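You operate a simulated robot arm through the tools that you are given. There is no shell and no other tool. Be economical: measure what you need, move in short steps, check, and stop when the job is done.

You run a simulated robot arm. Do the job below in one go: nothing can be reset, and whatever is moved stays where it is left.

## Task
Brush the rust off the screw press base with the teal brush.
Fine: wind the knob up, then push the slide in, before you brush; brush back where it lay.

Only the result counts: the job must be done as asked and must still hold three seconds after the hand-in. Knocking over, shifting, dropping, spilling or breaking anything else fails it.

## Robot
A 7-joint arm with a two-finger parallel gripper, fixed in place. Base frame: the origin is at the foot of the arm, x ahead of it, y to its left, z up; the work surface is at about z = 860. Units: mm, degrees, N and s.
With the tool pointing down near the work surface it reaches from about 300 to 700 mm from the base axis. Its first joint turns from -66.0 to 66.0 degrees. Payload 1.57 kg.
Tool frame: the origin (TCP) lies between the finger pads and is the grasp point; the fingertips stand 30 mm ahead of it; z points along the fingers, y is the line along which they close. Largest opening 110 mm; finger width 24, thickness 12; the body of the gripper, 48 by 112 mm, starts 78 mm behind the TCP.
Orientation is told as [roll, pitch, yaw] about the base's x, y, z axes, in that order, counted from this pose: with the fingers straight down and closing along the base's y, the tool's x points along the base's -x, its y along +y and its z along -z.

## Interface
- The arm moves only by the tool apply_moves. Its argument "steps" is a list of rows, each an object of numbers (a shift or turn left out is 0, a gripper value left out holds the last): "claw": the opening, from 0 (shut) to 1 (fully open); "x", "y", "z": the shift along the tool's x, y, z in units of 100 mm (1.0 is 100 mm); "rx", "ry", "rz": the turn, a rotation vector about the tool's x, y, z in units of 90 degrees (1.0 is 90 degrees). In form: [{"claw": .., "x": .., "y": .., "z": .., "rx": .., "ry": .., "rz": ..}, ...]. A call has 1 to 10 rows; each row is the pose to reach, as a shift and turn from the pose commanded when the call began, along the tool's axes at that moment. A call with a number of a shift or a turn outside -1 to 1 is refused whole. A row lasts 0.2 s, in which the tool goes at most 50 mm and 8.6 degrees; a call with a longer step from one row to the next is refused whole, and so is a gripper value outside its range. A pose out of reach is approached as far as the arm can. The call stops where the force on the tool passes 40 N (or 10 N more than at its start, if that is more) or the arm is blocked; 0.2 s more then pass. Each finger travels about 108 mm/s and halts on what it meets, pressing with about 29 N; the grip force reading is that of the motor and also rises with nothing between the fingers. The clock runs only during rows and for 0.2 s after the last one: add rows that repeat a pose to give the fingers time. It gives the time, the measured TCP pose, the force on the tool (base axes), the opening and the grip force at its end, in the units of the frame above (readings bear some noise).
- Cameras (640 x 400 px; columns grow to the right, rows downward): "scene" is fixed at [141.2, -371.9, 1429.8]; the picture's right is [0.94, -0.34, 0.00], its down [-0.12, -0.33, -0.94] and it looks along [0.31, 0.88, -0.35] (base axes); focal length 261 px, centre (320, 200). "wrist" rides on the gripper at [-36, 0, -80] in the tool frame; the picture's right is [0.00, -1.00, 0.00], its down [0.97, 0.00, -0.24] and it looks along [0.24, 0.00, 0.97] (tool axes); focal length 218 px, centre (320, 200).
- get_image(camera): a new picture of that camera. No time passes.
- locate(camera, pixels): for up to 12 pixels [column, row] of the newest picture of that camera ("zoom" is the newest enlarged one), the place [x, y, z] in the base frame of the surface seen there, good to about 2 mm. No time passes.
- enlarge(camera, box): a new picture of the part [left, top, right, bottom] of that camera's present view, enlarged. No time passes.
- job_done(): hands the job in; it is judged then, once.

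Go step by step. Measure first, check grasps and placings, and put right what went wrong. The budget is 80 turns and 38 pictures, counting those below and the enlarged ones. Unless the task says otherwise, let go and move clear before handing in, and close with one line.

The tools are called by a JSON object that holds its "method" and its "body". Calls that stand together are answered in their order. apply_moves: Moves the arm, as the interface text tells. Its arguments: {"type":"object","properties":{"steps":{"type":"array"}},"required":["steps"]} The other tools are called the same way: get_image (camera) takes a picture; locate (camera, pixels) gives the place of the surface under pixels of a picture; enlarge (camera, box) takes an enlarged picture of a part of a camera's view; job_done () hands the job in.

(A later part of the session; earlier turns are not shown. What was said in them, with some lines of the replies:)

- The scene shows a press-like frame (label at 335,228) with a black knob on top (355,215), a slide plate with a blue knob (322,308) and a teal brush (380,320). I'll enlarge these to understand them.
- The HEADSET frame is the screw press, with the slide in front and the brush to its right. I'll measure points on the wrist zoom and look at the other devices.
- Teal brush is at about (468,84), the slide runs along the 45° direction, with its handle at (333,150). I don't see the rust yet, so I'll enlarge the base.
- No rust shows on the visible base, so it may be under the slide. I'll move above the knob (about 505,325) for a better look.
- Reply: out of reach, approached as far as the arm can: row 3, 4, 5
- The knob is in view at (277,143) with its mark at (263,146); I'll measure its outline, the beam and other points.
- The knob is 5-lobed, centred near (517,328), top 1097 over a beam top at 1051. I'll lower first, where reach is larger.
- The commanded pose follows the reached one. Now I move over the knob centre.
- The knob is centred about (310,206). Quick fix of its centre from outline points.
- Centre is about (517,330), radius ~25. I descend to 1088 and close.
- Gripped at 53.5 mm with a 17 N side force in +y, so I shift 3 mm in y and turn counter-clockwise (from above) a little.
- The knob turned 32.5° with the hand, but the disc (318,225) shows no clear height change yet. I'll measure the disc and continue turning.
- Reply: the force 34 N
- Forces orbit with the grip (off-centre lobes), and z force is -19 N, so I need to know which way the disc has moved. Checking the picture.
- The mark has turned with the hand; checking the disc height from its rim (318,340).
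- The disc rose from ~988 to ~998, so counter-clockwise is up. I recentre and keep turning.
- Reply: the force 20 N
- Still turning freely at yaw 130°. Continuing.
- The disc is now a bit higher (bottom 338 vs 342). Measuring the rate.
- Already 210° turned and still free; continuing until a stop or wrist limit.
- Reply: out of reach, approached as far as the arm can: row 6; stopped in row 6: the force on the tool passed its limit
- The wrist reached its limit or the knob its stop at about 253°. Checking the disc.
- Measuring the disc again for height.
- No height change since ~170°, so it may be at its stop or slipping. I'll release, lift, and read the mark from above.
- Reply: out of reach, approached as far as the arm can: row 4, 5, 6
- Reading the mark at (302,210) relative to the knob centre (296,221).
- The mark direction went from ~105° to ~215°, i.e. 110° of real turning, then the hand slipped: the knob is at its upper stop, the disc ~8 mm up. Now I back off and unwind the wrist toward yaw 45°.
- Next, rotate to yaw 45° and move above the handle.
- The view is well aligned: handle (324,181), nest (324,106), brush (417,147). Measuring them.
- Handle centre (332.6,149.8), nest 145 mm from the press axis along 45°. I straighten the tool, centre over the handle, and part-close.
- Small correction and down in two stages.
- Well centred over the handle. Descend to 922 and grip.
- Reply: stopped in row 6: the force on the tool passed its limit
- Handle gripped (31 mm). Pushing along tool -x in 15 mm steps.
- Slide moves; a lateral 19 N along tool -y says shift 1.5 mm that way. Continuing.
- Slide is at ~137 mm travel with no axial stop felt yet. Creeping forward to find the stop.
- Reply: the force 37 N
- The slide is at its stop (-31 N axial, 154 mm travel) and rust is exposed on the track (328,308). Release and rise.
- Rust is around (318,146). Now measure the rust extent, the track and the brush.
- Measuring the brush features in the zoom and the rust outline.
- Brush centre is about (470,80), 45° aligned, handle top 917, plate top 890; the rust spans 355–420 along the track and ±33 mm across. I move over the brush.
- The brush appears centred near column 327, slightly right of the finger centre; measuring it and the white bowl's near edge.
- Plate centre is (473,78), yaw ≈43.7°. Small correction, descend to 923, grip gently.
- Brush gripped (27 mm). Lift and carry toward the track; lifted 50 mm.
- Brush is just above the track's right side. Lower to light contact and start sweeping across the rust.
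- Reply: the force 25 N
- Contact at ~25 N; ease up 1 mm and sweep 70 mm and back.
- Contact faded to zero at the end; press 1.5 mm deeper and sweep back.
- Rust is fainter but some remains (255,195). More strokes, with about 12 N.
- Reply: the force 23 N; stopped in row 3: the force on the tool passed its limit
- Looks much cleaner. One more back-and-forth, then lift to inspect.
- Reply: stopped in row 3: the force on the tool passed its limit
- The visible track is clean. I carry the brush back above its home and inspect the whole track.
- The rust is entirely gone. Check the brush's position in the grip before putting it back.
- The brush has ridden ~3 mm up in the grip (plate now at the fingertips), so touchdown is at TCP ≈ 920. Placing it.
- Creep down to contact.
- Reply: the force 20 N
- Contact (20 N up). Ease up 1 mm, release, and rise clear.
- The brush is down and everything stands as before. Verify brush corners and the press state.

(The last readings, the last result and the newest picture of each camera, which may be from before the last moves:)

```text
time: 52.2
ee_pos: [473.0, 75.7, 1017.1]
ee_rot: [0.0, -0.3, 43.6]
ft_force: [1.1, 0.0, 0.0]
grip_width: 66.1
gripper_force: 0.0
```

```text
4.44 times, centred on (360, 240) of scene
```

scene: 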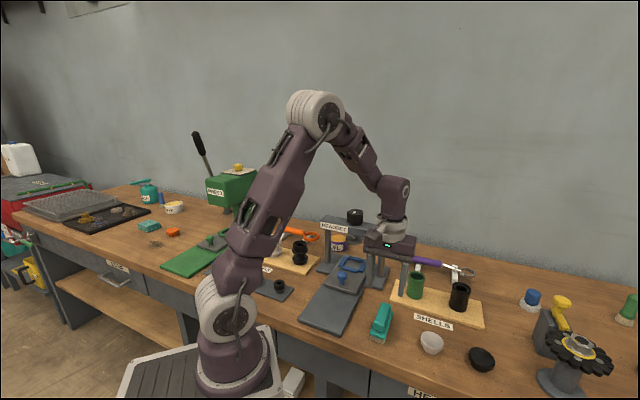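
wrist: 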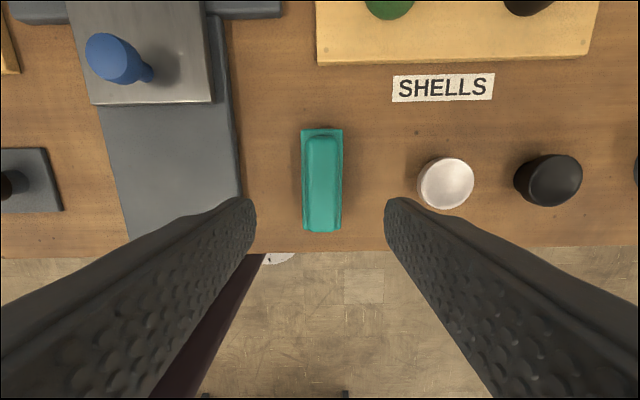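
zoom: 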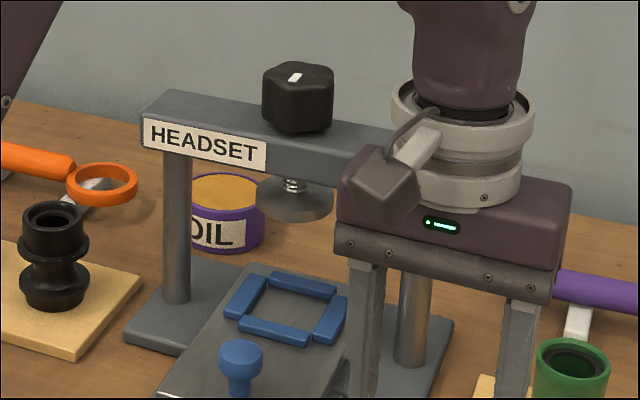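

Brush is back within ~2 mm. The knob gap still looks open, so I'll check the mark and consider testing that it's truly at the stop.

{"method": "locate", "body": {"camera": "zoom", "pixels": [[295, 77], [291, 82], [299, 73], [275, 72], [330, 75], [296, 66], [294, 208], [294, 218]]}}

```text
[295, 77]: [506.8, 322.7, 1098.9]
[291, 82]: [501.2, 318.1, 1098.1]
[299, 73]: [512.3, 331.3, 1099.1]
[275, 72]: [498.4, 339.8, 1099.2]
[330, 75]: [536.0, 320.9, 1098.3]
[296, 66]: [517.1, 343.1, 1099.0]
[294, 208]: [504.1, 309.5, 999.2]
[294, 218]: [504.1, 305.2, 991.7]
```

Mark direction ≈ 215–220°, consistent with 110° of turn. To be sure it's the stop, I'll regrip the knob and try turning further. Rising first.

{"method": "apply_moves", "body": {"steps": [{"z": -0.4}, {"z": -0.8}, {"z": -1.0}, {"z": -1.0, "claw": 1}]}}

{"method": "apply_moves", "body": {"steps": [{"x": -0.2, "y": 0.15, "z": -0.1}, {"x": -0.4, "y": 0.3, "z": -0.25}, {"x": -0.6, "y": 0.45, "z": -0.3}, {"x": -0.8, "y": 0.6, "z": -0.3}, {"x": -1.0, "y": 0.75, "z": -0.3}, {"x": -1.0, "y": 0.75, "z": -0.3}]}}

```text
time: 53.2
ee_pos: [472.4, 74.8, 1118.8]
ee_rot: [0.0, -0.3, 43.6]
ft_force: [0.1, -0.2, 0.2]
grip_width: 110.1
gripper_force: 0.0
```

```text
time: 54.6
ee_pos: [493.1, 199.7, 1150.3]
ee_rot: [0.0, -0.2, 43.6]
ft_force: [-0.4, -0.3, 0.5]
grip_width: 109.9
gripper_force: 0.0
```

Continuing to above the knob.

{"method": "apply_moves", "body": {"steps": [{"x": -0.25, "y": 0.2}, {"x": -0.5, "y": 0.4}, {"x": -0.75, "y": 0.6, "z": 0.04}, {"x": -1.0, "y": 0.786, "z": 0.08}, {"x": -1.0, "y": 0.786, "z": 0.08}]}}

{"method": "get_image", "body": {"camera": "wrist"}}

```text
time: 55.8
ee_pos: [511.8, 324.3, 1141.1]
ee_rot: [0.0, -0.3, 43.5]
ft_force: [-0.2, -0.1, 0.1]
grip_width: 110.0
gripper_force: 0.0
```

```text
4 pictures are left
```

wrist: 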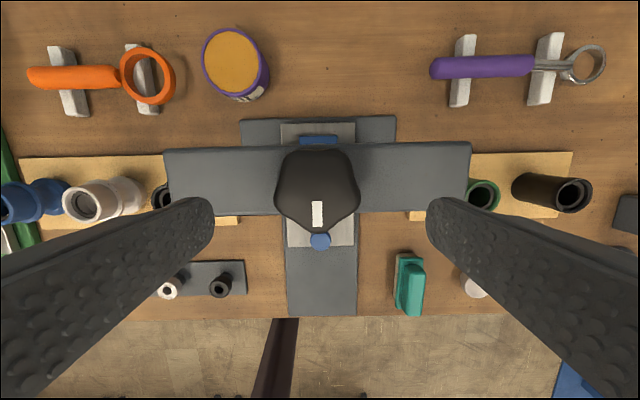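

The mark now points straight to the front (318,213), looking like a true end stop. Grip and try a short further turn.

{"method": "apply_moves", "body": {"steps": [{"x": -0.08, "y": 0.01, "z": 0.25}, {"x": -0.08, "y": 0.01, "z": 0.52}, {"x": -0.08, "y": 0.01, "z": 0.52}, {"x": -0.08, "y": 0.01, "z": 0.52, "claw": 0}, {"x": -0.08, "y": 0.01, "z": 0.52}, {"x": -0.08, "y": 0.01, "z": 0.52}, {"x": -0.08, "y": 0.01, "z": 0.52}]}}

{"method": "apply_moves", "body": {"steps": [{"rz": -0.06}, {"rz": -0.12}, {"rz": -0.18}, {"rz": -0.24}, {"rz": -0.3}]}}

{"method": "get_image", "body": {"camera": "wrist"}}

```text
time: 57.4
ee_pos: [515.7, 330.8, 1087.3]
ee_rot: [-0.1, -0.3, 43.6]
ft_force: [4.5, -5.7, -5.1]
grip_width: 53.7
gripper_force: 45.0
```

```text
time: 58.6
ee_pos: [516.8, 330.7, 1089.8]
ee_rot: [-0.2, -0.3, 70.7]
ft_force: [6.3, -3.2, -6.2]
grip_width: 53.3
gripper_force: 44.9
```

```text
3 pictures are left
```

wrist: 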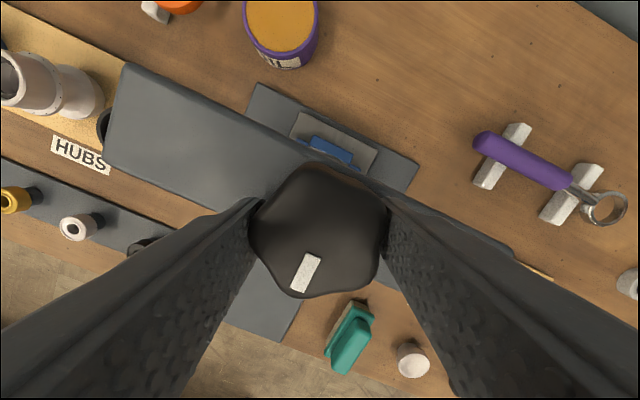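

The mark stayed perpendicular to the beam while the hand slipped 27°: the knob is at its upper stop. Release, rise and back off.

{"method": "apply_moves", "body": {"steps": [{"claw": 1}, {"claw": 1}, {"claw": 1}, {"claw": 1}, {"z": -0.25}, {"z": -0.5}, {"z": -0.5}]}}

{"method": "apply_moves", "body": {"steps": [{"x": 0.3, "z": -0.1}, {"x": 0.6, "z": -0.2}, {"x": 0.9, "z": -0.3}, {"x": 0.9, "z": -0.3}]}}

{"method": "get_image", "body": {"camera": "scene"}}

{"method": "enlarge", "body": {"camera": "scene", "box": [290, 200, 410, 345]}}

```text
time: 60.2
ee_pos: [516.4, 330.4, 1137.7]
ee_rot: [-0.1, -0.4, 70.6]
ft_force: [-0.1, 0.4, -0.1]
grip_width: 109.9
gripper_force: 0.0
```

```text
time: 61.2
ee_pos: [487.1, 246.8, 1168.5]
ee_rot: [-0.2, -0.3, 70.6]
ft_force: [0.4, -0.3, -0.5]
grip_width: 110.0
gripper_force: 0.0
```

```text
2 pictures are left
```

scene: 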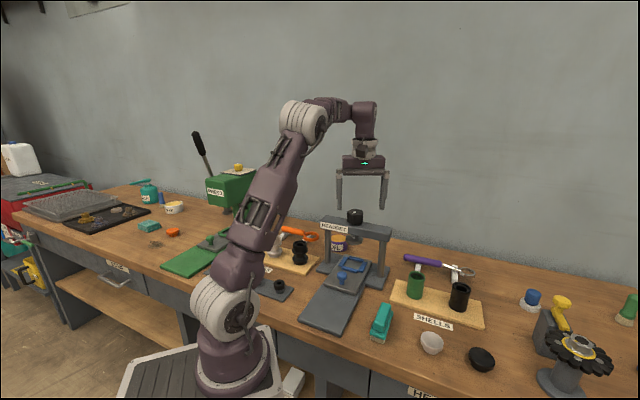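

```text
2.76 times, centred on (350, 272) of scene
```

zoom: 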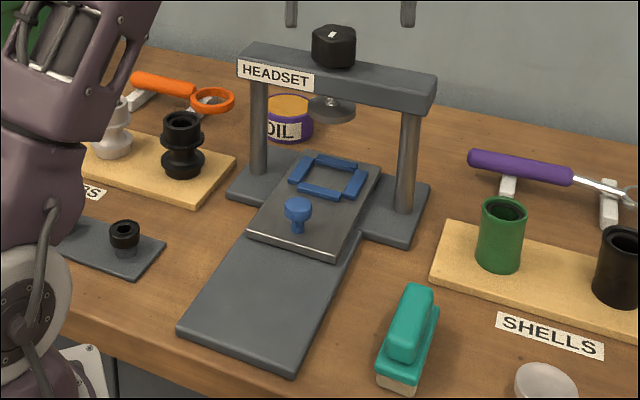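

The latest picture shows the knob up, the slide in, the track clean, the brush in its place and the arm clear. Handing in.

{"method": "job_done", "body": {}}

```text
The job is handed in.
```

I wound the knob up to its stop, pushed the slide fully in, brushed the rust off the screw press base, and put the teal brush back within about 2 mm of where it lay.
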